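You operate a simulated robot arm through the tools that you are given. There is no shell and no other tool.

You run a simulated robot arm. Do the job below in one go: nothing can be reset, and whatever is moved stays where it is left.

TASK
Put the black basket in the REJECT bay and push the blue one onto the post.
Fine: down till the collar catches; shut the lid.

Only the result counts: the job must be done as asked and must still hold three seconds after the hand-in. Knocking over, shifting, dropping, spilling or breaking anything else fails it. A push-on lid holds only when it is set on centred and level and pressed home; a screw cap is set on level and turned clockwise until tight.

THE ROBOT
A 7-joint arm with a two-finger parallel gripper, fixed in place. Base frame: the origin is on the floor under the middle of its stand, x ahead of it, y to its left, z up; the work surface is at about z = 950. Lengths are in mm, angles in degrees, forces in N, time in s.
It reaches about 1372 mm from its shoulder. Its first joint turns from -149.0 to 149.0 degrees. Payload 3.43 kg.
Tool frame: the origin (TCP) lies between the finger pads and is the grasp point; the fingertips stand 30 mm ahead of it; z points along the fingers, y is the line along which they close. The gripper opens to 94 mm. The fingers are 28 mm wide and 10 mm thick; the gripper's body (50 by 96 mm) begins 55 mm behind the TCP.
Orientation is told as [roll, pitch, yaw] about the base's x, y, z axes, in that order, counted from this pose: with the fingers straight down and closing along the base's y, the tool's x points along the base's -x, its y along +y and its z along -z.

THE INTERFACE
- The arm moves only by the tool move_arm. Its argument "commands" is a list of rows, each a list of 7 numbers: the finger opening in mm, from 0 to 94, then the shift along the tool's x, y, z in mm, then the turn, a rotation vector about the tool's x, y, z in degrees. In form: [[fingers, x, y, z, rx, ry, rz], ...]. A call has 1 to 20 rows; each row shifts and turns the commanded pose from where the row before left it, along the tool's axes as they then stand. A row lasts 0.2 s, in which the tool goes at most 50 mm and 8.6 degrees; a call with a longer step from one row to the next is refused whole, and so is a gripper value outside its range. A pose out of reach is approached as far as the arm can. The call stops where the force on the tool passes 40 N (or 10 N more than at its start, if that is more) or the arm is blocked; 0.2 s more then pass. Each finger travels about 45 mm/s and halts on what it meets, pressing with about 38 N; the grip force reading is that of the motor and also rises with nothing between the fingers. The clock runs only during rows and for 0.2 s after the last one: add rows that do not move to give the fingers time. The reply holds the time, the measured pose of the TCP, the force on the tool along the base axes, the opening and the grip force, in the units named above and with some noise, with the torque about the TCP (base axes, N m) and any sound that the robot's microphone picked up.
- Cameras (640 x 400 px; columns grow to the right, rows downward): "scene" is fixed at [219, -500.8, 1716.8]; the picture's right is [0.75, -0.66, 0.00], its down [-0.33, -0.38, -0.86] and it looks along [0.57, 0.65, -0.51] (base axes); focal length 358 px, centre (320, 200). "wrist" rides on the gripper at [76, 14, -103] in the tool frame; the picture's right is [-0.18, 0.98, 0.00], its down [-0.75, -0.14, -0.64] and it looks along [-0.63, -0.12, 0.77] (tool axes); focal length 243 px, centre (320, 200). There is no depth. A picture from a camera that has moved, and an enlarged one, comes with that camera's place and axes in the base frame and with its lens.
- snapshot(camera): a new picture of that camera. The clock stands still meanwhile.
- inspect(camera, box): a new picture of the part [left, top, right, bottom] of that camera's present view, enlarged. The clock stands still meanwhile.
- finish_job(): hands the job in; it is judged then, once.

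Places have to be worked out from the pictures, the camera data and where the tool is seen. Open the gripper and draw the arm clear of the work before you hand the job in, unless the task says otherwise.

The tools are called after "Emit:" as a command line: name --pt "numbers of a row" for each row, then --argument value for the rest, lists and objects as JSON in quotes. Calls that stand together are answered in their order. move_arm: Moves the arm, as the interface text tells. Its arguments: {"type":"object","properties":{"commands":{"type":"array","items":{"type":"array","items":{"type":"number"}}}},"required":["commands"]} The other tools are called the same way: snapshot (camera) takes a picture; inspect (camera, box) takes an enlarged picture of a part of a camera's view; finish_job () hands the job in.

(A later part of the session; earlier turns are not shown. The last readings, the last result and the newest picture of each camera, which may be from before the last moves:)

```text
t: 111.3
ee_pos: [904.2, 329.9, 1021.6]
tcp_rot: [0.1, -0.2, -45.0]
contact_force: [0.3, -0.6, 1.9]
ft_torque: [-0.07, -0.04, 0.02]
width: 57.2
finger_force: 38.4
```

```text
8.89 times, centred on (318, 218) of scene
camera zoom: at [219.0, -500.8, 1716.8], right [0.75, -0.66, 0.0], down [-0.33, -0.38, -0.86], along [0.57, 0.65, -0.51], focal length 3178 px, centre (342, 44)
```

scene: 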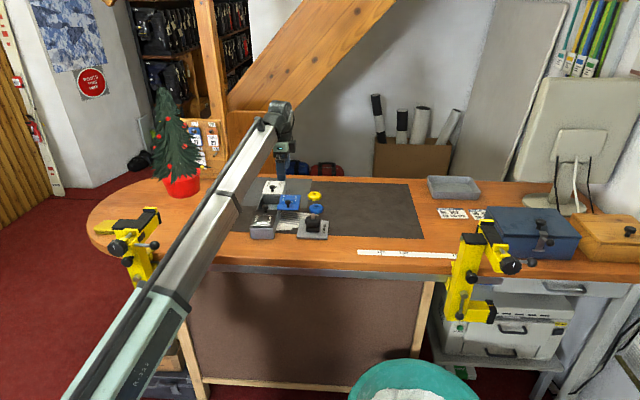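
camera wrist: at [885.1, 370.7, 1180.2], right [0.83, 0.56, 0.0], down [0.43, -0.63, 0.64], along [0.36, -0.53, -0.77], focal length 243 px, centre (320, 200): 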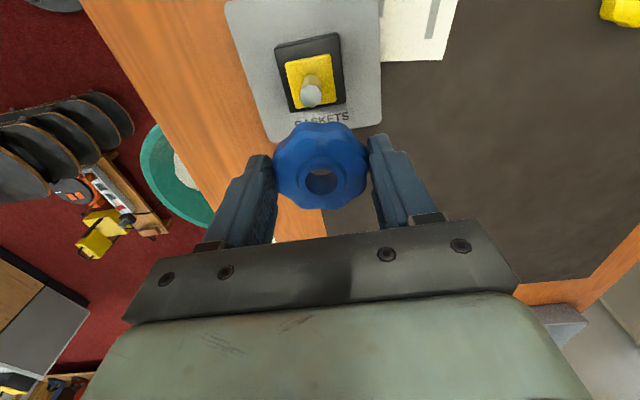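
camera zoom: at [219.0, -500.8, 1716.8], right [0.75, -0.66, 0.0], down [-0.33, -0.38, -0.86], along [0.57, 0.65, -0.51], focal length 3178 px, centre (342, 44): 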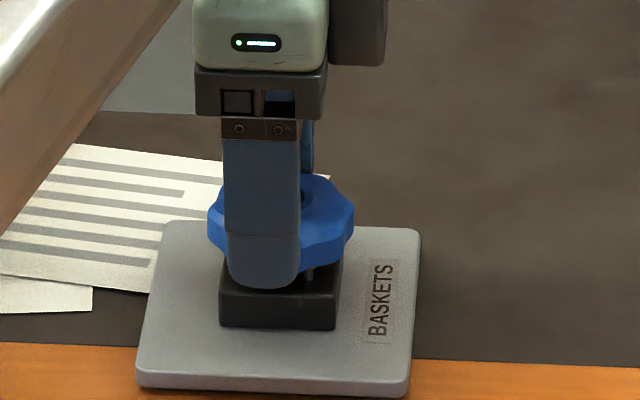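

The collar is being pushed down (about 2 N). I keep pressing.

Emit:
move_arm --pt "40 0 0 1 0 0 0" --pt "40 0 0 1 0 0 0" --pt "40 0 0 0 0 0 0"

Emit:
move_arm --pt "40 0 0 1 0 0 0" --pt "40 0 0 1 0 0 0" --pt "40 0 0 0 0 0 0"

Emit:
inspect --camera "scene" --box '[300, 195, 335, 240]'

Emit:
inspect --camera "wrist" --box '[270, 80, 380, 190]'

```text
t: 112.1
ee_pos: [905.4, 329.4, 1022.2]
tcp_rot: [0.1, -0.2, -45.0]
contact_force: [-0.2, 1.1, 1.1]
ft_torque: [-0.04, 0.04, 0.0]
width: 57.6
finger_force: 39.0
```

```text
t: 112.9
ee_pos: [903.1, 329.9, 1019.5]
tcp_rot: [0.2, 0.0, -44.9]
contact_force: [1.2, 0.0, 2.2]
ft_torque: [-0.03, -0.02, 0.02]
width: 57.6
finger_force: 37.7
```

```text
8.89 times, centred on (318, 218) of scene
camera zoom: at [219.0, -500.8, 1716.8], right [0.75, -0.66, 0.0], down [-0.33, -0.38, -0.86], along [0.57, 0.65, -0.51], focal length 3178 px, centre (342, 44)
```

zoom: 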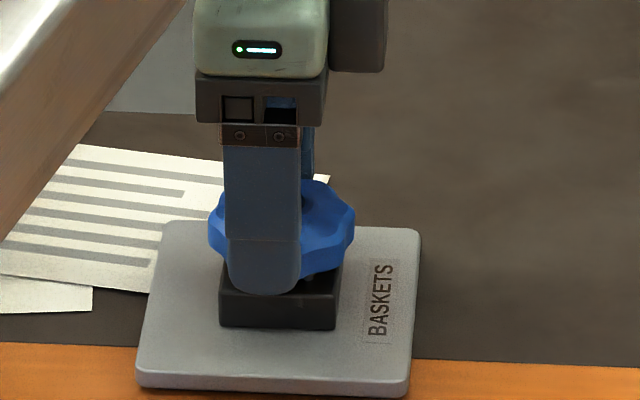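

```text
3.64 times, centred on (325, 135) of wrist
camera zoom: at [860.3, 394.1, 1121.5], right [0.83, 0.56, 0.0], down [0.43, -0.63, 0.64], along [0.36, -0.53, -0.77], focal length 882 px, centre (302, 436)
```

zoom: 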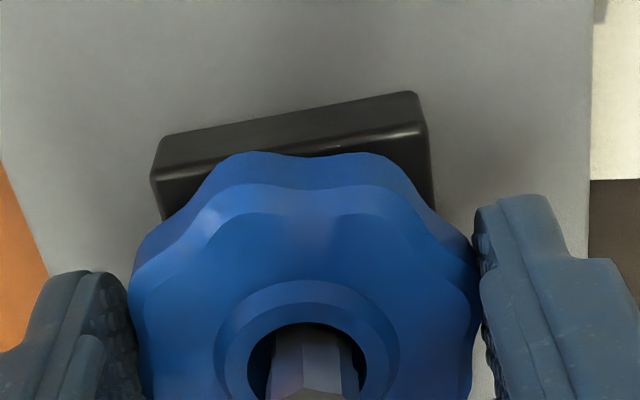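

Still only about 2 N of spring. I press further in 1 mm steps.

Emit:
move_arm --pt "40 0 0 1 0 0 0" --pt "40 0 0 1 0 0 0" --pt "40 0 0 0 0 0 0"

Emit:
move_arm --pt "40 0 0 1 0 0 0" --pt "40 0 0 1 0 0 0" --pt "40 0 0 0 0 0 0"

Emit:
inspect --camera "scene" --box '[300, 195, 335, 240]'

```text
t: 113.7
ee_pos: [904.4, 330.0, 1017.4]
tcp_rot: [0.1, -0.2, -44.9]
contact_force: [0.8, -1.6, 4.1]
ft_torque: [-0.15, -0.08, 0.0]
width: 57.7
finger_force: 37.9
```

```text
t: 114.5
ee_pos: [903.0, 329.0, 1015.7]
tcp_rot: [0.2, 0.0, -44.9]
contact_force: [-1.3, 1.2, 10.7]
ft_torque: [-0.18, -0.08, -0.03]
width: 57.5
finger_force: 37.8
```

```text
8.89 times, centred on (318, 218) of scene
camera zoom: at [219.0, -500.8, 1716.8], right [0.75, -0.66, 0.0], down [-0.33, -0.38, -0.86], along [0.57, 0.65, -0.51], focal length 3178 px, centre (342, 44)
```

zoom: 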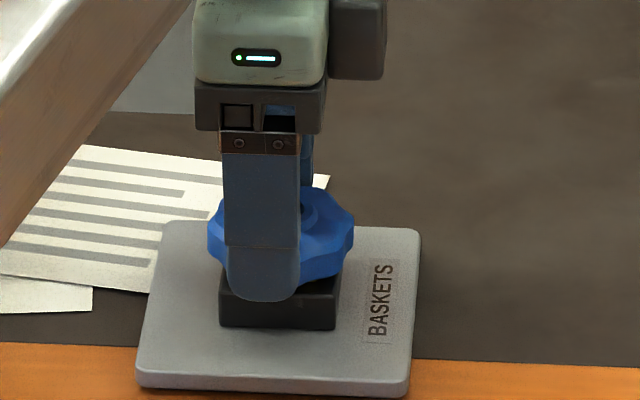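

Force is building (11 N). I continue millimetre by millimetre.

Emit:
move_arm --pt "40 0 0 1 0 0 0" --pt "40 0 0 0 0 0 0"

Emit:
move_arm --pt "40 0 0 1 0 0 0" --pt "40 0 0 0 0 0 0"

Emit:
inspect --camera "scene" --box '[300, 195, 335, 240]'

Emit:
inspect --camera "wrist" --box '[270, 80, 380, 190]'

```text
t: 115.1
ee_pos: [902.6, 329.9, 1016.8]
tcp_rot: [0.2, -0.2, -45.0]
contact_force: [0.1, 0.1, 19.1]
ft_torque: [-0.29, -0.21, 0.0]
width: 57.8
finger_force: 38.2
```

```text
t: 115.7
ee_pos: [904.8, 329.0, 1015.1]
tcp_rot: [0.2, -0.1, -45.0]
contact_force: [0.0, 1.3, 26.4]
ft_torque: [-0.36, -0.28, 0.02]
width: 57.4
finger_force: 38.2
```

```text
8.89 times, centred on (318, 218) of scene
camera zoom: at [219.0, -500.8, 1716.8], right [0.75, -0.66, 0.0], down [-0.33, -0.38, -0.86], along [0.57, 0.65, -0.51], focal length 3178 px, centre (342, 44)
```

zoom: 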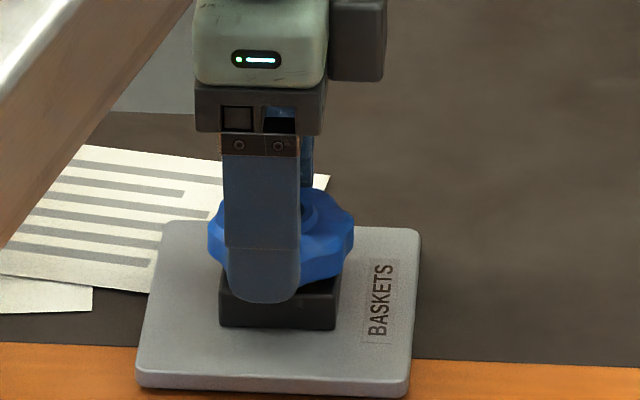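

```text
3.64 times, centred on (325, 135) of wrist
camera zoom: at [860.0, 394.4, 1117.3], right [0.83, 0.56, 0.0], down [0.43, -0.63, 0.64], along [0.37, -0.53, -0.77], focal length 882 px, centre (302, 436)
```

zoom: 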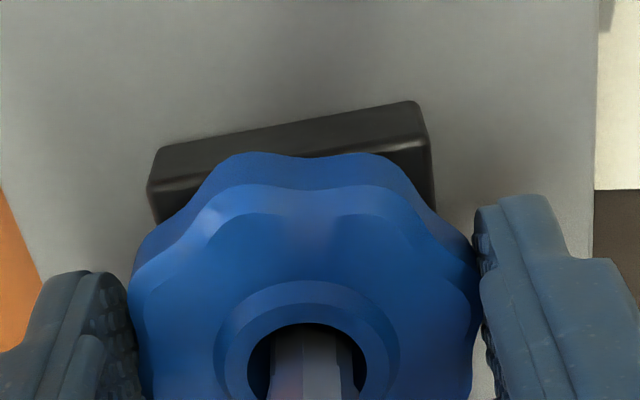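

26 N and still no click reported. I push a little more.

Emit:
move_arm --pt "40 0 0 1 0 0 0" --pt "40 0 0 0 0 0 0"

Emit:
move_arm --pt "40 0 0 1 0 0 0" --pt "40 0 0 0 0 0 0"

Emit:
inspect --camera "scene" --box '[300, 195, 335, 240]'

Emit:
inspect --camera "wrist" --box '[270, 80, 380, 190]'

```text
t: 116.3
ee_pos: [903.8, 328.6, 1013.4]
tcp_rot: [0.1, -0.2, -45.0]
contact_force: [0.9, 0.9, 27.5]
ft_torque: [-0.34, -0.39, -0.01]
width: 57.3
finger_force: 37.6
```

```text
t: 116.9
ee_pos: [904.4, 329.7, 1013.3]
tcp_rot: [0.2, -0.1, -44.9]
contact_force: [-0.6, -0.6, 28.4]
ft_torque: [-0.28, -0.21, -0.01]
width: 57.6
finger_force: 38.1
```

```text
8.89 times, centred on (318, 218) of scene
camera zoom: at [219.0, -500.8, 1716.8], right [0.75, -0.66, 0.0], down [-0.33, -0.38, -0.86], along [0.57, 0.65, -0.51], focal length 3178 px, centre (342, 44)
```

zoom: 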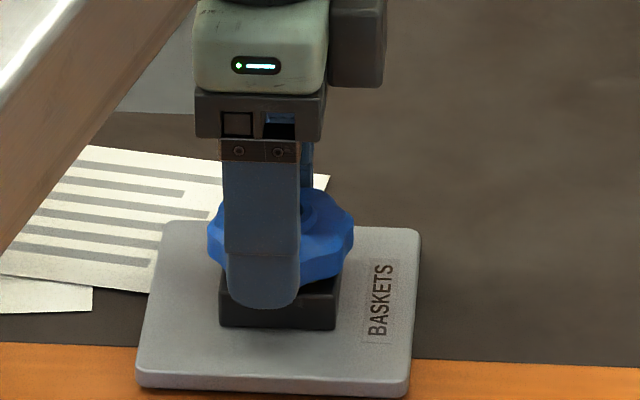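

```text
3.64 times, centred on (325, 135) of wrist
camera zoom: at [860.0, 394.5, 1114.5], right [0.83, 0.56, 0.0], down [0.43, -0.63, 0.64], along [0.36, -0.53, -0.77], focal length 882 px, centre (302, 436)
```

zoom: 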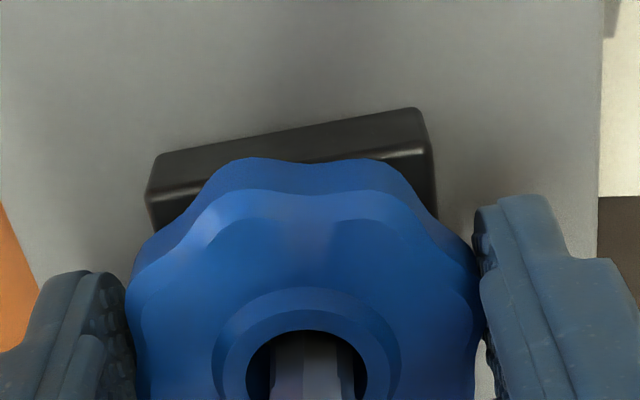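

The fingers now slip on the rim at about 28 N, so more force can't be passed that way. I relax, open the fingers and look at whether the collar holds.

Emit:
move_arm --pt "40 0 0 -1.5 0 0 0" --pt "60 0 0 0 0 0 0" --pt "70 0 0 0 0 0 0" --pt "80 0 0 0 0 0 0" --pt "80 0 0 0 0 0 0"

Emit:
inspect --camera "scene" --box '[300, 195, 335, 240]'

Emit:
inspect --camera "wrist" --box '[250, 80, 400, 210]'

```text
t: 118.1
ee_pos: [904.5, 330.4, 1012.9]
tcp_rot: [0.2, 0.0, -45.0]
contact_force: [-0.6, 0.1, -0.2]
ft_torque: [0.01, -0.01, -0.02]
width: 80.0
finger_force: 0.1
```

```text
8.89 times, centred on (318, 218) of scene
camera zoom: at [219.0, -500.8, 1716.8], right [0.75, -0.66, 0.0], down [-0.33, -0.38, -0.86], along [0.57, 0.65, -0.51], focal length 3178 px, centre (342, 44)
```

zoom: 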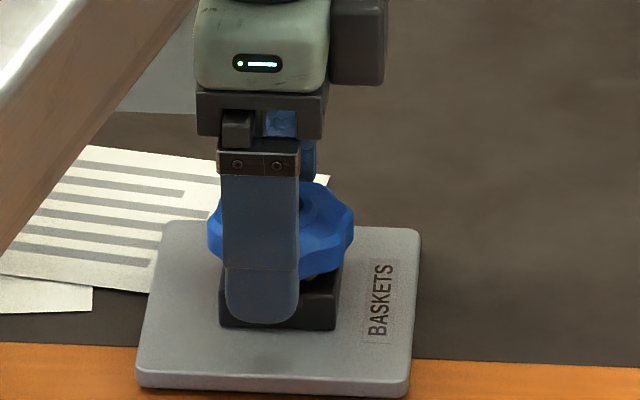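

```text
3.08 times, centred on (325, 145) of wrist
camera zoom: at [861.2, 395.0, 1114.7], right [0.83, 0.56, 0.0], down [0.43, -0.63, 0.64], along [0.36, -0.53, -0.77], focal length 746 px, centre (305, 369)
```

zoom: 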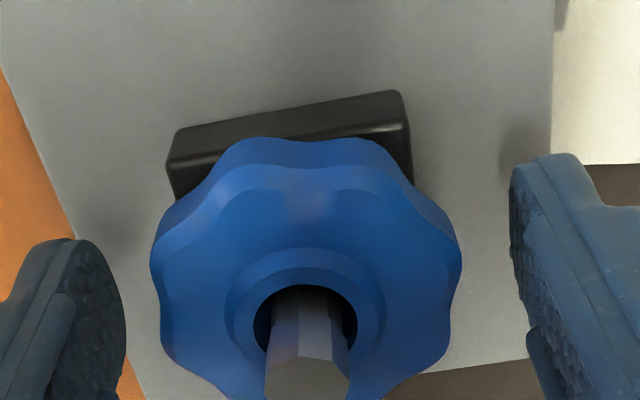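

The basket came up about 2 mm when released. I raise the hand straight up to see the state properly.

Emit:
move_arm --pt "80 0 0 -20 0 0 0" --pt "80 0 0 -30 0 0 0" --pt "80 0 0 -30 0 0 0" --pt "80 0 0 0 0 0 0"

Emit:
inspect --camera "scene" --box '[295, 195, 345, 243]'

Emit:
inspect --camera "wrist" --box '[240, 40, 400, 180]'

```text
t: 119.1
ee_pos: [904.0, 330.5, 1092.9]
tcp_rot: [0.2, -0.1, -45.0]
contact_force: [0.3, -0.4, 0.4]
ft_torque: [0.0, -0.01, 0.04]
width: 79.7
finger_force: 0.0
```

```text
8.33 times, centred on (320, 219) of scene
camera zoom: at [219.0, -500.8, 1716.8], right [0.75, -0.66, 0.0], down [-0.33, -0.38, -0.86], along [0.57, 0.65, -0.51], focal length 2979 px, centre (320, 42)
```

zoom: 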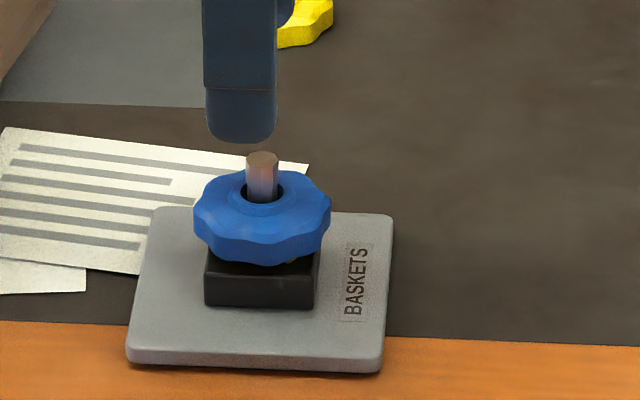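

```text
2.86 times, centred on (320, 110) of wrist
camera zoom: at [861.2, 395.5, 1194.1], right [0.83, 0.56, 0.0], down [0.43, -0.63, 0.64], along [0.36, -0.53, -0.77], focal length 693 px, centre (320, 457)
```

zoom: 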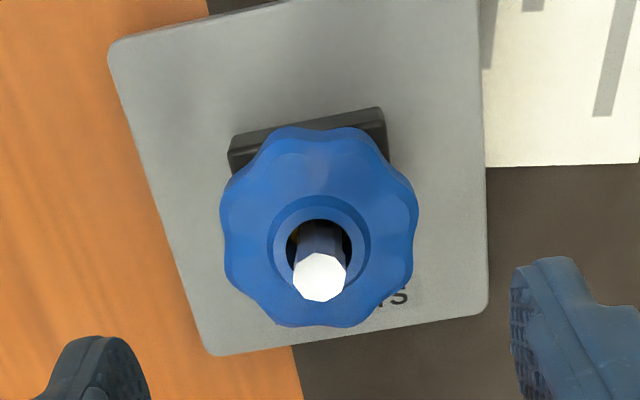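

Emit:
inspect --camera "scene" --box '[305, 208, 330, 233]'

Emit:
inspect --camera "wrist" --box '[280, 60, 360, 130]'

```text
16.00 times, centred on (318, 220) of scene
camera zoom: at [219.0, -500.8, 1716.8], right [0.75, -0.66, 0.0], down [-0.33, -0.38, -0.86], along [0.57, 0.65, -0.51], focal length 5720 px, centre (360, -128)
```

zoom: 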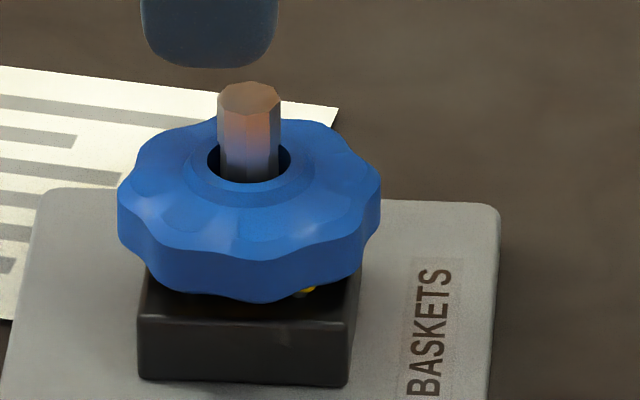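

```text
5.71 times, centred on (320, 95) of wrist
camera zoom: at [861.2, 395.5, 1194.1], right [0.83, 0.56, 0.0], down [0.43, -0.63, 0.64], along [0.36, -0.53, -0.77], focal length 1386 px, centre (320, 800)
```

zoom: 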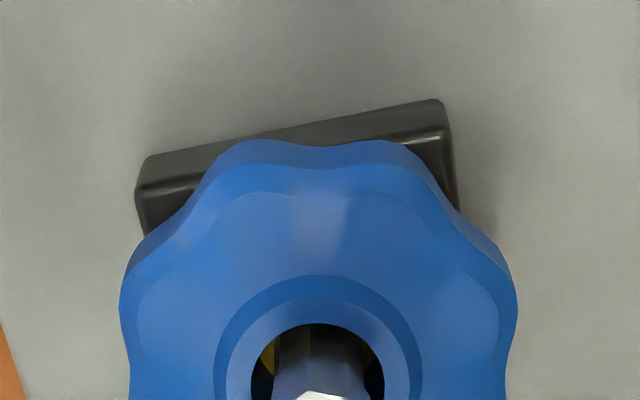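

Emit:
inspect --camera "scene" --box '[290, 200, 345, 243]'

Emit:
inspect --camera "scene" --box '[295, 185, 345, 243]'

```text
9.30 times, centred on (318, 222) of scene
camera zoom: at [219.0, -500.8, 1716.8], right [0.75, -0.66, 0.0], down [-0.33, -0.38, -0.86], along [0.57, 0.65, -0.51], focal length 3325 px, centre (343, 0)
```

zoom: 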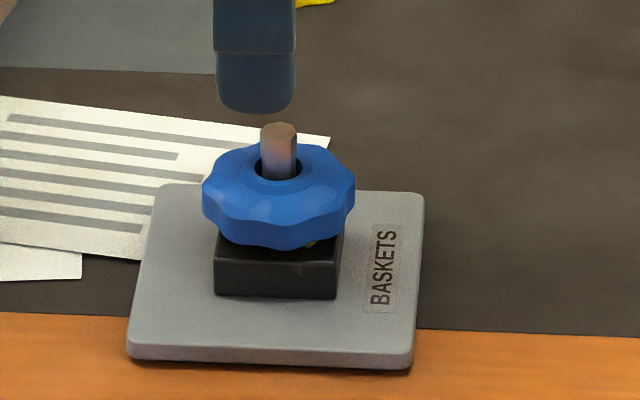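

```text
6.90 times, centred on (320, 214) of scene
camera zoom: at [219.0, -500.8, 1716.8], right [0.75, -0.66, 0.0], down [-0.33, -0.38, -0.86], along [0.57, 0.65, -0.51], focal length 2465 px, centre (320, 103)
```

zoom: 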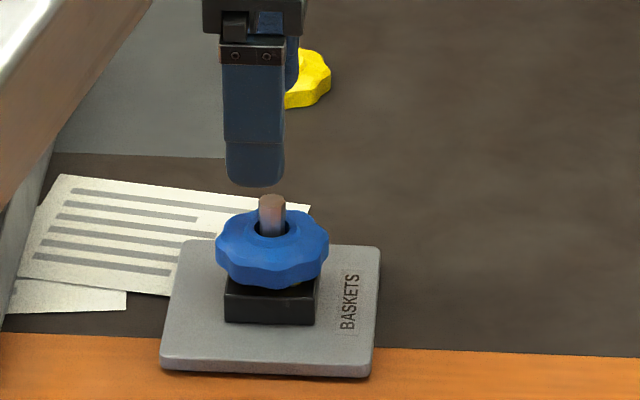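

The blue basket now sits at the same height the black one had, which suggests the collar is held down, but I want certainty. I move the hand back and tilt it for a low view of the collar from the front.

Emit:
move_arm --pt "80 -9.4 -39 0 0 0 0" --pt "80 -9.4 -39 0 0 0 0" --pt "80 0 0 0 0 0 -7.5" --pt "80 0 0 0 0 0 -7.5" --pt "80 0 0 0 0 0 -7.5" --pt "80 0 0 0 0 0 -7.5" --pt "80 0 0 0 0 0 -7.5" --pt "80 0 0 0 0 0 -7.5" --pt "80 0 0 0 0 0 -7.5" --pt "80 0 0 0 0 0 -7.5" --pt "80 0 0 0 0 0 -7.5" --pt "80 0 0 0 0 0 -7.5" --pt "80 0 0 0 0 0 -7.5" --pt "80 0 0 0 0 0 -7.5" --pt "94 0 0 0 0 -7 0" --pt "94 0 0 0 0 -7 0" --pt "94 0 0 0 0 -7 0" --pt "94 0 0 0 0 -7 0" --pt "94 0 0 0 0 -7 0" --pt "94 0 0 0 0 0 0"

Emit:
snapshot --camera "wrist"

```text
t: 123.3
ee_pos: [861.3, 261.4, 1092.1]
tcp_rot: [0.0, -35.2, 44.9]
contact_force: [0.0, 0.2, -0.5]
ft_torque: [-0.03, -0.01, 0.0]
width: 94.0
finger_force: 0.0
```

```text
taken
camera wrist: at [766.1, 186.5, 1132.1], right [-0.59, 0.8, 0.11], down [0.27, 0.07, 0.96], along [0.76, 0.59, -0.26], focal length 243 px, centre (320, 200)
```

wrist: 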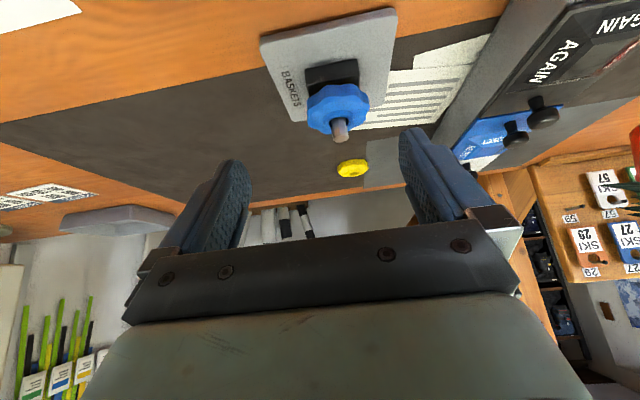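

Emit:
move_arm --pt "94 14.3 0 20.5 0 0 0" --pt "94 14.3 0 20.5 0 0 0" --pt "94 0 0 0 0 0 0"

Emit:
inspect --camera "wrist" --box '[250, 50, 410, 170]'

```text
t: 124.1
ee_pos: [863.9, 262.5, 1041.4]
tcp_rot: [-0.1, -35.3, 45.0]
contact_force: [-0.9, 0.7, 0.1]
ft_torque: [0.02, 0.0, -0.03]
width: 94.3
finger_force: 0.0
```

```text
3.33 times, centred on (330, 110) of wrist
camera zoom: at [767.9, 187.7, 1080.5], right [-0.59, 0.8, 0.1], down [0.27, 0.08, 0.96], along [0.76, 0.59, -0.26], focal length 809 px, centre (287, 500)
```

zoom: 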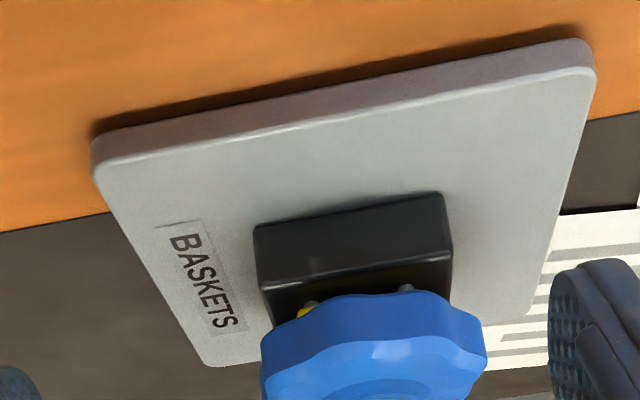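

Emit:
inspect --camera "wrist" --box '[300, 95, 390, 165]'

Emit:
inspect --camera "wrist" --box '[310, 125, 360, 160]'

```text
5.71 times, centred on (345, 130) of wrist
camera zoom: at [767.9, 187.7, 1080.5], right [-0.59, 0.8, 0.1], down [0.27, 0.08, 0.96], along [0.76, 0.59, -0.26], focal length 1386 px, centre (177, 600)
```

zoom: 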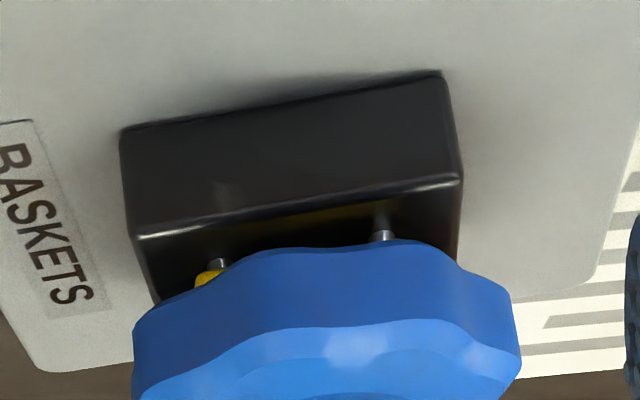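

```text
11.43 times, centred on (335, 142) of wrist
camera zoom: at [767.9, 187.7, 1080.5], right [-0.59, 0.8, 0.1], down [0.27, 0.08, 0.96], along [0.76, 0.59, -0.26], focal length 2773 px, centre (149, 857)
```

zoom: 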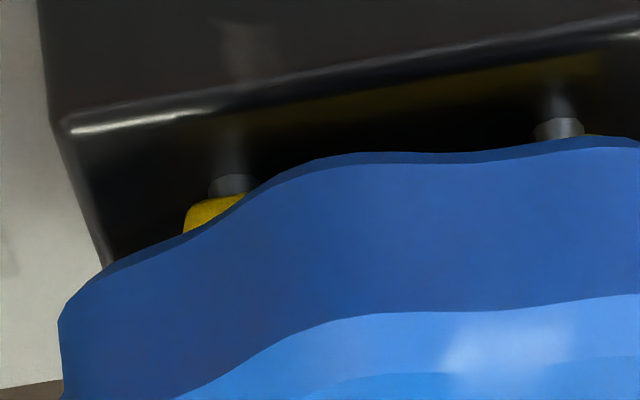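

The low view shows the collar only about 2 mm above the block, with short bits of its legs visible — as it was at the start. To be sure it is truly caught rather than just weighed down, I'll lift the basket a little on the pin and watch the collar. First I return above the post.

Emit:
move_arm --pt "94 -20 0 -28.7 0 0 0" --pt "94 -20 0 -28.7 0 0 0" --pt "80 0 0 0 0 7 0" --pt "80 0 0 0 0 7 0" --pt "80 0 0 0 0 7 0" --pt "80 0 0 0 0 7 0" --pt "80 0 0 0 0 7 0" --pt "80 -38.8 7.6 0 0 0 0" --pt "80 -38.8 7.6 0 0 0 0" --pt "80 0 0 0 0 0 0" --pt "80 0 0 0 0 0 0"

Emit:
inspect --camera "wrist" --box '[220, 20, 420, 180]'

```text
t: 126.5
ee_pos: [907.1, 326.3, 1112.1]
tcp_rot: [0.0, -0.1, 45.0]
contact_force: [-0.4, 0.4, -0.2]
ft_torque: [0.02, 0.02, 0.04]
width: 79.9
finger_force: 0.0
```

```text
2.50 times, centred on (320, 100) of wrist
camera zoom: at [843.6, 283.5, 1213.5], right [-0.56, 0.83, 0.0], down [0.63, 0.43, 0.64], along [0.53, 0.36, -0.77], focal length 606 px, centre (320, 450)
```

zoom: 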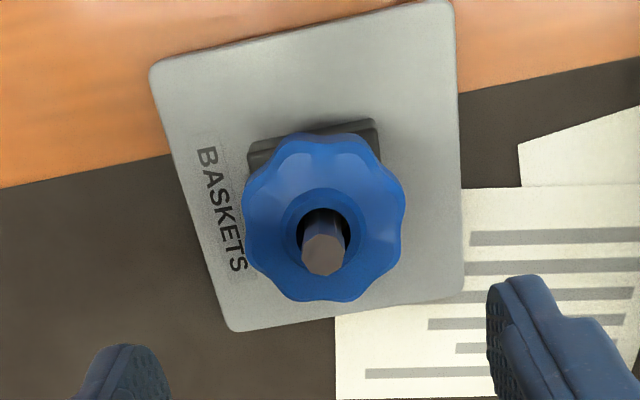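

Emit:
move_arm --pt "80 0.5 1.9 40 0 0 0" --pt "80 0 0 35 0 0 0" --pt "80 0 0 17 0 0 0" --pt "80 0 0 0 0 0 0" --pt "80 0 0 0 0 0 0"

Emit:
inspect --camera "wrist" --box '[210, 60, 430, 220]'

Emit:
inspect --camera "scene" --box '[295, 190, 345, 243]'

```text
t: 127.7
ee_pos: [902.7, 328.8, 1020.4]
tcp_rot: [-0.1, -0.1, 45.0]
contact_force: [-0.6, 0.2, -0.8]
ft_torque: [0.03, 0.05, 0.0]
width: 80.2
finger_force: 0.0
```

```text
2.50 times, centred on (320, 140) of wrist
camera zoom: at [839.3, 285.7, 1121.6], right [-0.56, 0.83, 0.0], down [0.63, 0.43, 0.64], along [0.53, 0.36, -0.77], focal length 606 px, centre (320, 350)
```

zoom: 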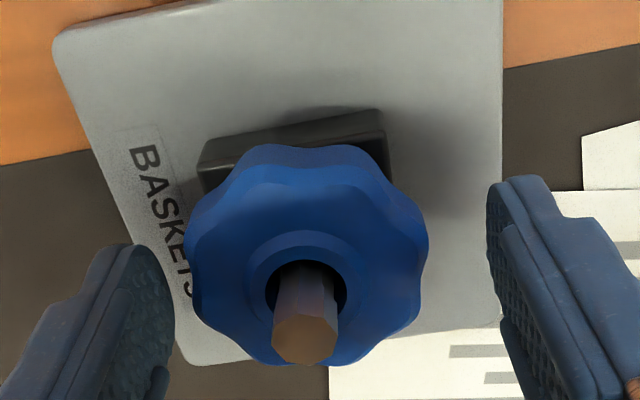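

```text
7.55 times, centred on (320, 216) of scene
camera zoom: at [219.0, -500.8, 1716.8], right [0.75, -0.66, 0.0], down [-0.33, -0.38, -0.86], along [0.57, 0.65, -0.51], focal length 2698 px, centre (320, 76)
```

zoom: 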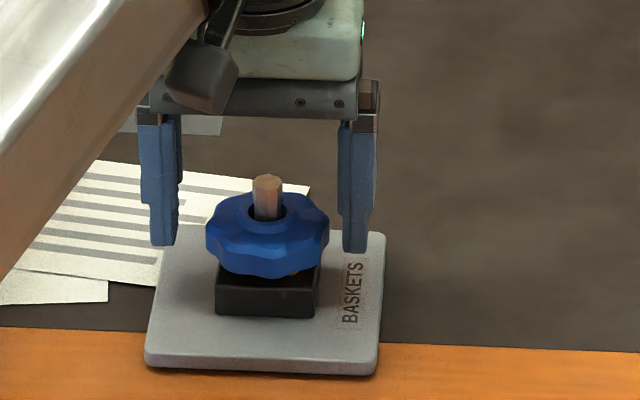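

I centre the hand (3.7 mm), close lightly on the rim, and lift about 12 mm along the pin.

Emit:
move_arm --pt "80 0 -3.7 0 0 0 0" --pt "66 0 0 0 0 0 0" --pt "50 0 0 0 0 0 0" --pt "45 0 0 0 0 0 0" --pt "45 0 0 0 0 0 0"

Emit:
move_arm --pt "45 0 0 -3 0 0 0" --pt "45 0 0 -3 0 0 0" --pt "45 0 0 -3 0 0 0" --pt "45 0 0 -3 0 0 0" --pt "45 0 0 0 0 0 0"

Emit:
inspect --camera "scene" --box '[295, 190, 345, 243]'

Emit:
inspect --camera "wrist" --box '[210, 60, 430, 220]'

```text
t: 128.9
ee_pos: [906.5, 325.7, 1019.4]
tcp_rot: [-0.2, -0.1, 45.0]
contact_force: [0.1, -0.2, 0.6]
ft_torque: [-0.02, -0.01, -0.03]
width: 57.7
finger_force: 37.8
```

```text
t: 130.1
ee_pos: [908.1, 326.3, 1033.2]
tcp_rot: [-0.1, 0.0, 44.9]
contact_force: [0.3, -0.8, -0.4]
ft_torque: [-0.02, -0.01, 0.02]
width: 57.6
finger_force: 37.8
```

```text
7.55 times, centred on (320, 216) of scene
camera zoom: at [219.0, -500.8, 1716.8], right [0.75, -0.66, 0.0], down [-0.33, -0.38, -0.86], along [0.57, 0.65, -0.51], focal length 2698 px, centre (320, 76)
```

zoom: 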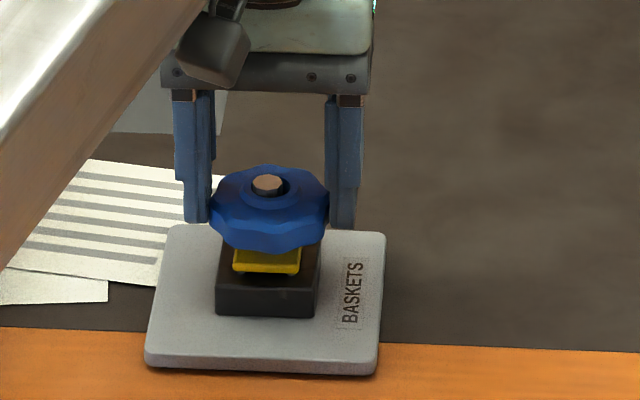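

```text
2.50 times, centred on (320, 140) of wrist
camera zoom: at [843.5, 282.7, 1134.8], right [-0.56, 0.83, 0.0], down [0.63, 0.43, 0.64], along [0.53, 0.36, -0.77], focal length 606 px, centre (320, 350)
```

zoom: 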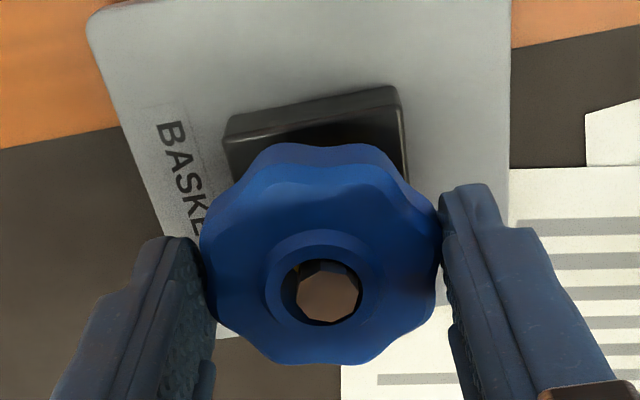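

With the basket lifted 12 mm the collar stays down at its original low level — it is caught. I lower the basket back onto it gently.

Emit:
move_arm --pt "45 0 0 3 0 0 0" --pt "45 0 0 3 0 0 0" --pt "45 0 0 3 0 0 0" --pt "45 0 0 2 0 0 0" --pt "45 0 0 0 0 0 0"

Emit:
move_arm --pt "45 0 0 1 0 0 0" --pt "45 0 0 0 0 0 0"

Emit:
inspect --camera "scene" --box '[295, 190, 345, 243]'

```text
t: 131.3
ee_pos: [907.8, 326.4, 1021.8]
tcp_rot: [-0.1, -0.1, 45.0]
contact_force: [0.7, 0.7, 0.0]
ft_torque: [-0.02, 0.0, 0.02]
width: 57.4
finger_force: 38.1
```

```text
t: 131.9
ee_pos: [906.0, 326.2, 1020.1]
tcp_rot: [0.0, -0.1, 45.0]
contact_force: [1.0, 0.1, -0.6]
ft_torque: [0.01, -0.01, 0.02]
width: 57.5
finger_force: 37.6
```

```text
7.55 times, centred on (320, 216) of scene
camera zoom: at [219.0, -500.8, 1716.8], right [0.75, -0.66, 0.0], down [-0.33, -0.38, -0.86], along [0.57, 0.65, -0.51], focal length 2698 px, centre (320, 76)
```

zoom: 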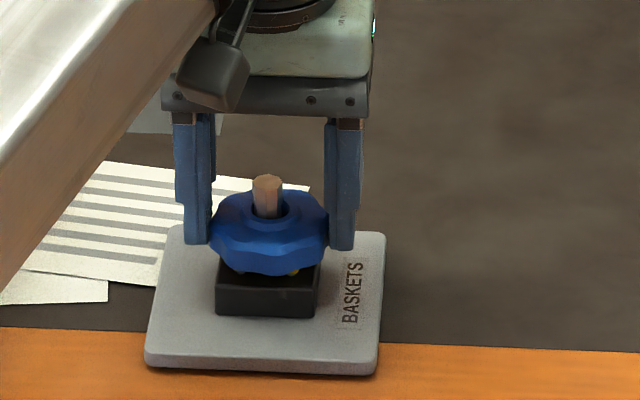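

The basket is seated on the caught collar. To make sure it is really pressed home rather than just resting at a detent, I'll let go, and press down from above with both fingertips either side of the hub.

Emit:
move_arm --pt "60 0 0 0 0 0 0" --pt "70 0 0 0 0 0 0" --pt "80 0 0 0 0 0 0" --pt "80 0 0 -20 0 0 0" --pt "80 0 0 -25 0 0 0" --pt "60 0 0 0 0 0 0" --pt "40 0 0 0 0 0 0" --pt "35 0 0 0 0 0 0" --pt "35 0 0 0 0 0 0"

Emit:
inspect --camera "wrist" --box '[220, 60, 420, 220]'

Emit:
inspect --camera "scene" --box '[295, 190, 345, 243]'

```text
t: 133.9
ee_pos: [904.6, 325.6, 1065.6]
tcp_rot: [-0.1, -0.2, 45.0]
contact_force: [0.5, -0.2, -0.6]
ft_torque: [-0.02, -0.02, 0.02]
width: 34.7
finger_force: 0.0
```

```text
2.50 times, centred on (320, 140) of wrist
camera zoom: at [841.4, 282.1, 1167.2], right [-0.56, 0.83, 0.0], down [0.63, 0.43, 0.64], along [0.53, 0.36, -0.77], focal length 606 px, centre (320, 350)
```

zoom: 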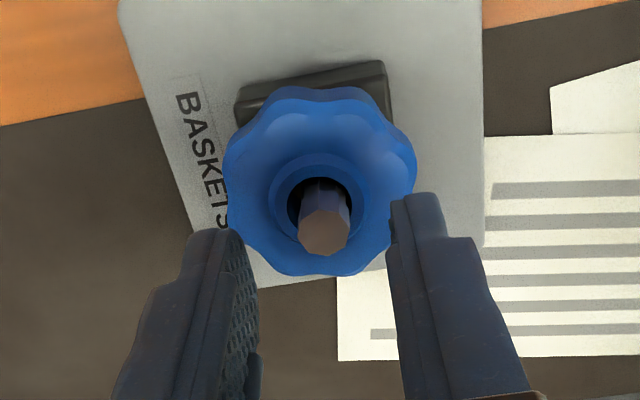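

```text
7.55 times, centred on (320, 216) of scene
camera zoom: at [219.0, -500.8, 1716.8], right [0.75, -0.66, 0.0], down [-0.33, -0.38, -0.86], along [0.57, 0.65, -0.51], focal length 2698 px, centre (320, 76)
```

zoom: 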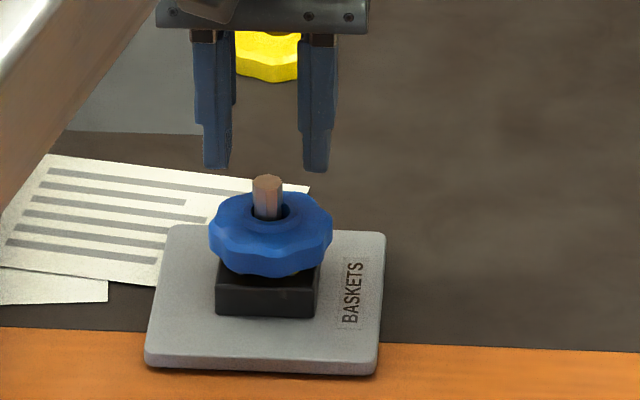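

The pin lies centred between the fingertips sideways but 5 mm off fore-and-aft; I shift to centre it and come down onto the basket's shoulder.

Emit:
move_arm --pt "35 -4.8 0.2 0 0 0 0" --pt "35 0 0 15 0 0 0" --pt "35 0 0 12 0 0 0" --pt "35 0 0 0 0 0 0"

Emit:
inspect --camera "wrist" --box '[220, 60, 420, 220]'

Emit:
inspect --camera "scene" --box '[300, 195, 335, 240]'

```text
t: 134.9
ee_pos: [910.3, 329.1, 1039.0]
tcp_rot: [-0.2, 0.0, 45.0]
contact_force: [0.3, 0.1, -0.3]
ft_torque: [0.02, -0.01, 0.02]
width: 35.2
finger_force: 0.1
```

```text
2.50 times, centred on (320, 140) of wrist
camera zoom: at [846.4, 285.2, 1140.0], right [-0.56, 0.83, 0.0], down [0.63, 0.43, 0.64], along [0.53, 0.36, -0.77], focal length 606 px, centre (320, 350)
```

zoom: 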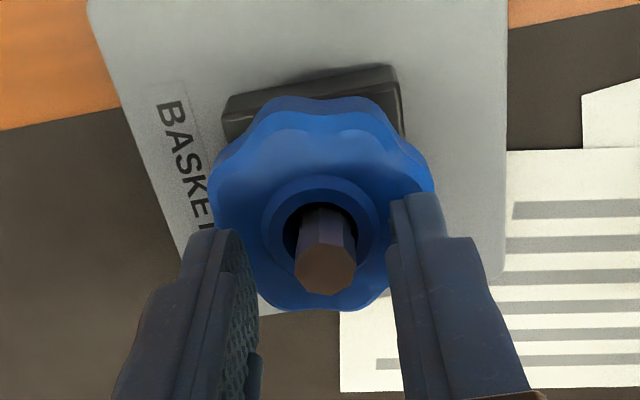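

```text
8.89 times, centred on (318, 218) of scene
camera zoom: at [219.0, -500.8, 1716.8], right [0.75, -0.66, 0.0], down [-0.33, -0.38, -0.86], along [0.57, 0.65, -0.51], focal length 3178 px, centre (342, 44)
```

zoom: 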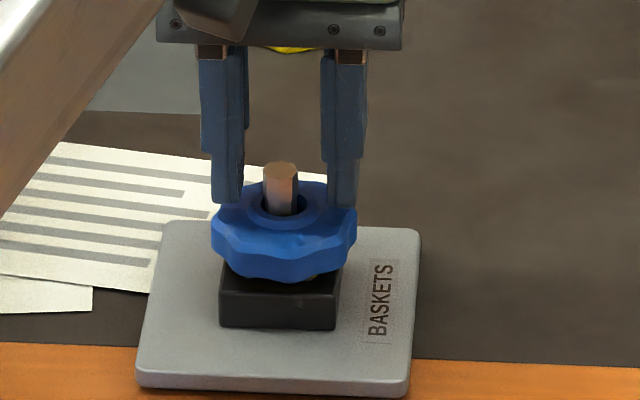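

Emit:
move_arm --pt "35 0 0 3 0 0 0" --pt "35 0 0 3 0 0 0" --pt "35 0 0 2 0 0 0" --pt "35 0 0 0 0 0 0"

Emit:
move_arm --pt "35 0 0 1.5 0 0 0" --pt "35 0 0 1.5 0 0 0" --pt "35 0 0 0 0 0 0"

Emit:
inspect --camera "scene" --box '[300, 195, 335, 240]'

```text
t: 135.9
ee_pos: [910.9, 328.1, 1034.2]
tcp_rot: [-0.1, -0.2, 45.0]
contact_force: [-1.7, -0.8, 25.2]
ft_torque: [0.01, 0.22, -0.02]
width: 35.5
finger_force: 0.7
```

```text
t: 136.3
ee_pos: [911.2, 328.8, 1034.0]
tcp_rot: [-0.2, -0.3, 44.9]
contact_force: [-3.2, -1.7, 16.6]
ft_torque: [0.0, 0.23, 0.03]
width: 36.7
finger_force: 1.7
stopped in row 2: the force on the tool passed its limit at 42 N (the readings are from after the stop); the commanded pose is now the measured one
```

```text
8.89 times, centred on (318, 218) of scene
camera zoom: at [219.0, -500.8, 1716.8], right [0.75, -0.66, 0.0], down [-0.33, -0.38, -0.86], along [0.57, 0.65, -0.51], focal length 3178 px, centre (342, 44)
```

zoom: 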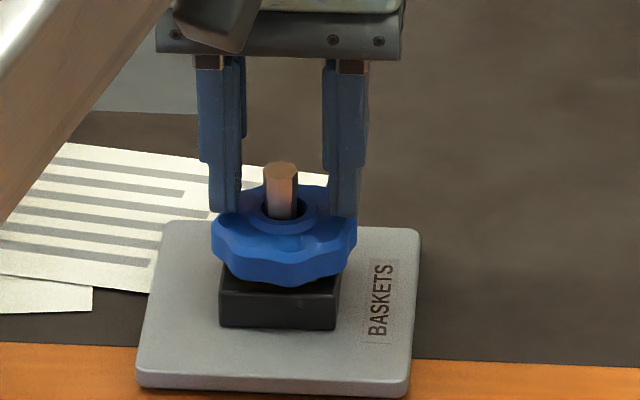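

A press peaking at 42 N pushed it about 2 mm lower. I back off and see where it settles.

Emit:
move_arm --pt "35 0 0 -5 0 0 0" --pt "35 0 0 -15 0 0 0" --pt "35 0 0 -25 0 0 0" --pt "35 0 0 0 0 0 0"

Emit:
inspect --camera "scene" --box '[300, 195, 335, 240]'

Emit:
inspect --camera "scene" --box '[305, 208, 330, 233]'

```text
t: 137.3
ee_pos: [912.0, 330.7, 1077.3]
tcp_rot: [-0.1, -0.2, 45.0]
contact_force: [-0.1, 0.7, 0.3]
ft_torque: [0.0, -0.02, -0.01]
width: 35.0
finger_force: 0.2
```

```text
8.89 times, centred on (318, 218) of scene
camera zoom: at [219.0, -500.8, 1716.8], right [0.75, -0.66, 0.0], down [-0.33, -0.38, -0.86], along [0.57, 0.65, -0.51], focal length 3178 px, centre (342, 44)
```

zoom: 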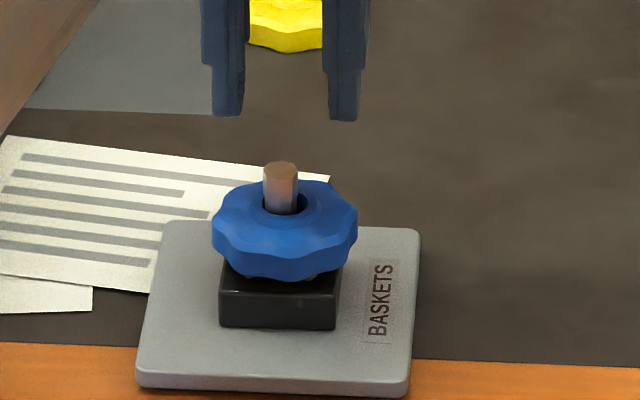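

```text
16.00 times, centred on (318, 220) of scene
camera zoom: at [219.0, -500.8, 1716.8], right [0.75, -0.66, 0.0], down [-0.33, -0.38, -0.86], along [0.57, 0.65, -0.51], focal length 5720 px, centre (360, -128)
```

zoom: 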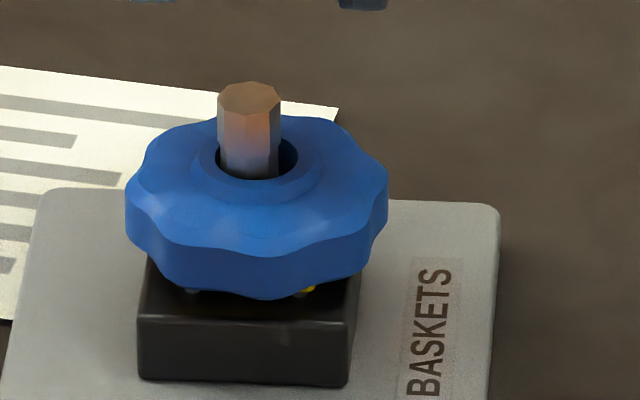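

It settles back at the same level as before (only nudged sideways within the hole's play), so the collar's catch holds and was not released. I rise and move over to check the REJECT lid from above.

Emit:
move_arm --pt "35 0 0 -36 0 0 0" --pt "60 0 0 -36 0 0 0" --pt "80 -17.2 44.4 0 0 0 0" --pt "80 -17.2 44.4 0 0 0 0" --pt "80 -17.2 44.4 0 0 0 0" --pt "80 -17.2 44.4 0 0 0 0" --pt "80 0 0 0 0 0 0" --pt "80 0 0 0 0 0 0"

Emit:
snapshot --camera "wrist"

Emit:
inspect --camera "wrist" --box '[240, 30, 400, 200]'

Emit:
inspect --camera "scene" --box '[295, 185, 345, 243]'

```text
t: 139.1
ee_pos: [830.1, 505.2, 1149.7]
tcp_rot: [-0.1, -0.2, 45.1]
contact_force: [0.3, 0.4, -0.8]
ft_torque: [-0.05, 0.0, -0.01]
width: 80.2
finger_force: 0.1
```

```text
taken
camera wrist: at [765.3, 461.6, 1250.3], right [-0.56, 0.83, 0.0], down [0.63, 0.43, 0.65], along [0.53, 0.36, -0.76], focal length 243 px, centre (320, 200)
```

wrist: 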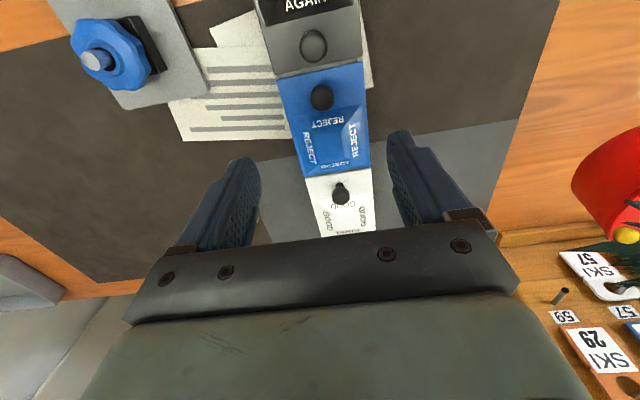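

```text
2.35 times, centred on (320, 115) of wrist
camera zoom: at [765.3, 461.6, 1250.3], right [-0.56, 0.83, 0.0], down [0.63, 0.43, 0.65], along [0.53, 0.36, -0.76], focal length 571 px, centre (320, 400)
```

zoom: 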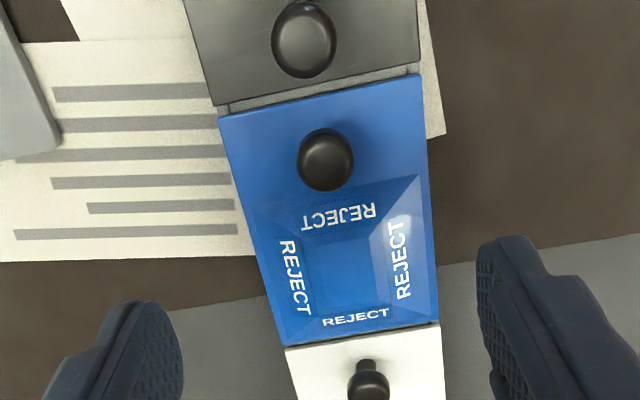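

```text
6.90 times, centred on (320, 214) of scene
camera zoom: at [219.0, -500.8, 1716.8], right [0.75, -0.66, 0.0], down [-0.33, -0.38, -0.86], along [0.57, 0.65, -0.51], focal length 2465 px, centre (320, 103)
```

zoom: 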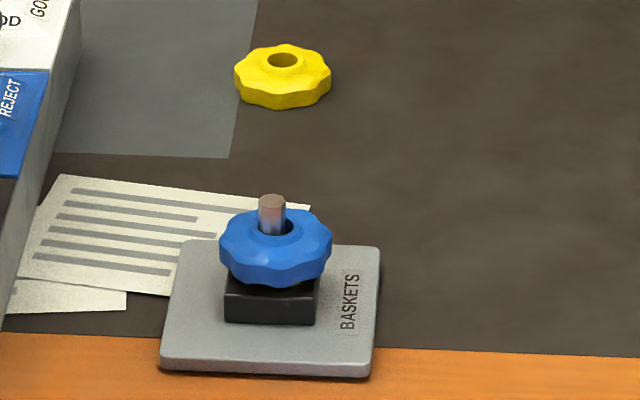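

The basket, plate, papers and yellow basket are all in place. I compare the REJECT lid's corners with the first pictures at higher zoom to be sure it is fully shut.

Emit:
inspect --camera "wrist" --box '[260, 40, 380, 120]'

Emit:
inspect --camera "wrist" --box '[290, 140, 390, 220]'

Emit:
inspect --camera "scene" --box '[240, 175, 340, 245]'

```text
5.00 times, centred on (320, 80) of wrist
camera zoom: at [765.3, 461.6, 1250.3], right [-0.56, 0.83, 0.0], down [0.63, 0.43, 0.65], along [0.53, 0.36, -0.76], focal length 1213 px, centre (320, 800)
```

zoom: 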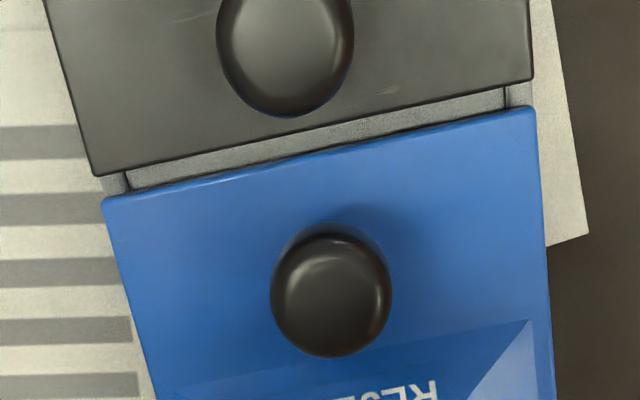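

```text
5.00 times, centred on (340, 180) of wrist
camera zoom: at [765.3, 461.6, 1250.3], right [-0.56, 0.83, 0.0], down [0.63, 0.43, 0.65], along [0.53, 0.36, -0.76], focal length 1213 px, centre (220, 300)
```

zoom: 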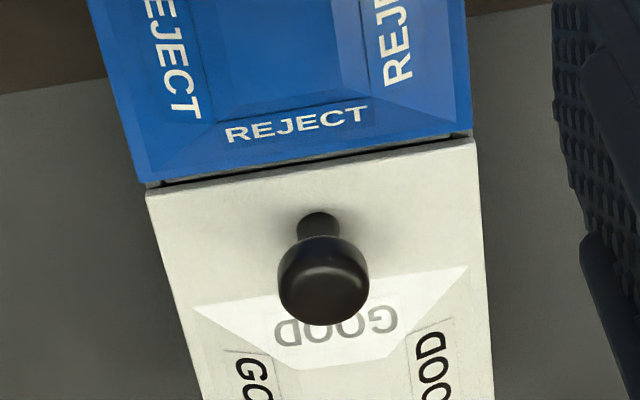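

```text
5.71 times, centred on (290, 210) of scene
camera zoom: at [219.0, -500.8, 1716.8], right [0.75, -0.66, 0.0], down [-0.33, -0.38, -0.86], along [0.57, 0.65, -0.51], focal length 2043 px, centre (491, 143)
```

zoom: 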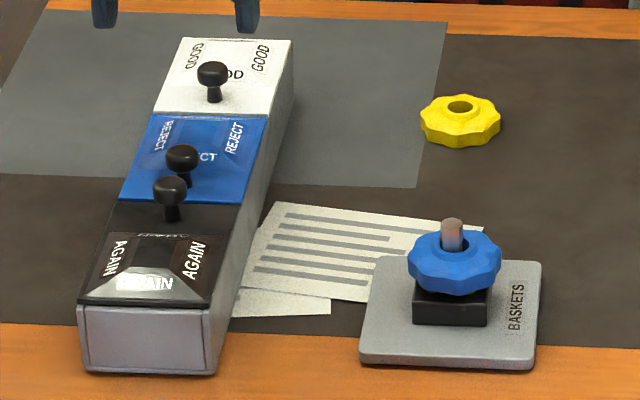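

The lid lines up with its neighbours to within about half a millimetre. As a last check I'll give its knob a light push in the closing direction with closed fingers, staying well below the force that would move the box.

Emit:
move_arm --pt "40 3.2 -27 0 0 0 0" --pt "10 0 0 20 0 0 0" --pt "0 0 0 20 0 0 0" --pt "0 0 0 20 0 0 0" --pt "0 0 0 0 0 0 0"

Emit:
snapshot --camera "wrist"

```text
t: 140.3
ee_pos: [849.9, 482.0, 1089.7]
tcp_rot: [-0.1, -0.3, 45.0]
contact_force: [-0.4, -0.1, 0.1]
ft_torque: [0.04, 0.02, -0.04]
width: 0.0
finger_force: 19.7
```

```text
taken
camera wrist: at [785.5, 438.8, 1191.1], right [-0.56, 0.83, 0.0], down [0.63, 0.43, 0.65], along [0.53, 0.36, -0.76], focal length 243 px, centre (320, 200)
```

wrist: 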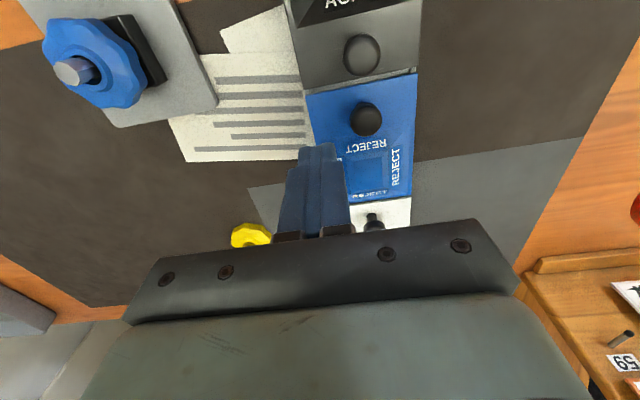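

Emit:
move_arm --pt "0 2.2 0 20 0 0 0" --pt "0 0 0 20 0 0 0" --pt "0 0 0 10 0 0 0" --pt "0 0 3 0 0 0 0" --pt "0 0 3 0 0 0 0" --pt "0 0 0 0 0 0 0"

Emit:
inspect --camera "wrist" --box '[220, 20, 460, 200]'

```text
t: 141.7
ee_pos: [845.5, 483.4, 1039.9]
tcp_rot: [-0.1, -0.3, 45.1]
contact_force: [1.4, -0.9, 0.8]
ft_torque: [0.02, -0.02, 0.01]
width: 0.1
finger_force: 33.0
```

```text
2.22 times, centred on (340, 110) of wrist
camera zoom: at [780.7, 440.7, 1140.3], right [-0.56, 0.83, 0.0], down [0.63, 0.43, 0.65], along [0.53, 0.36, -0.76], focal length 539 px, centre (276, 400)
```

zoom: 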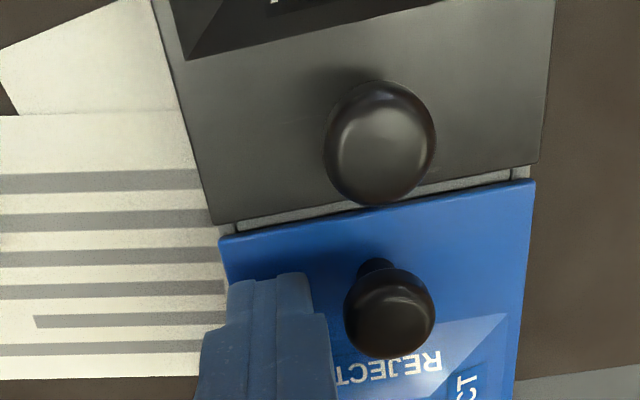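

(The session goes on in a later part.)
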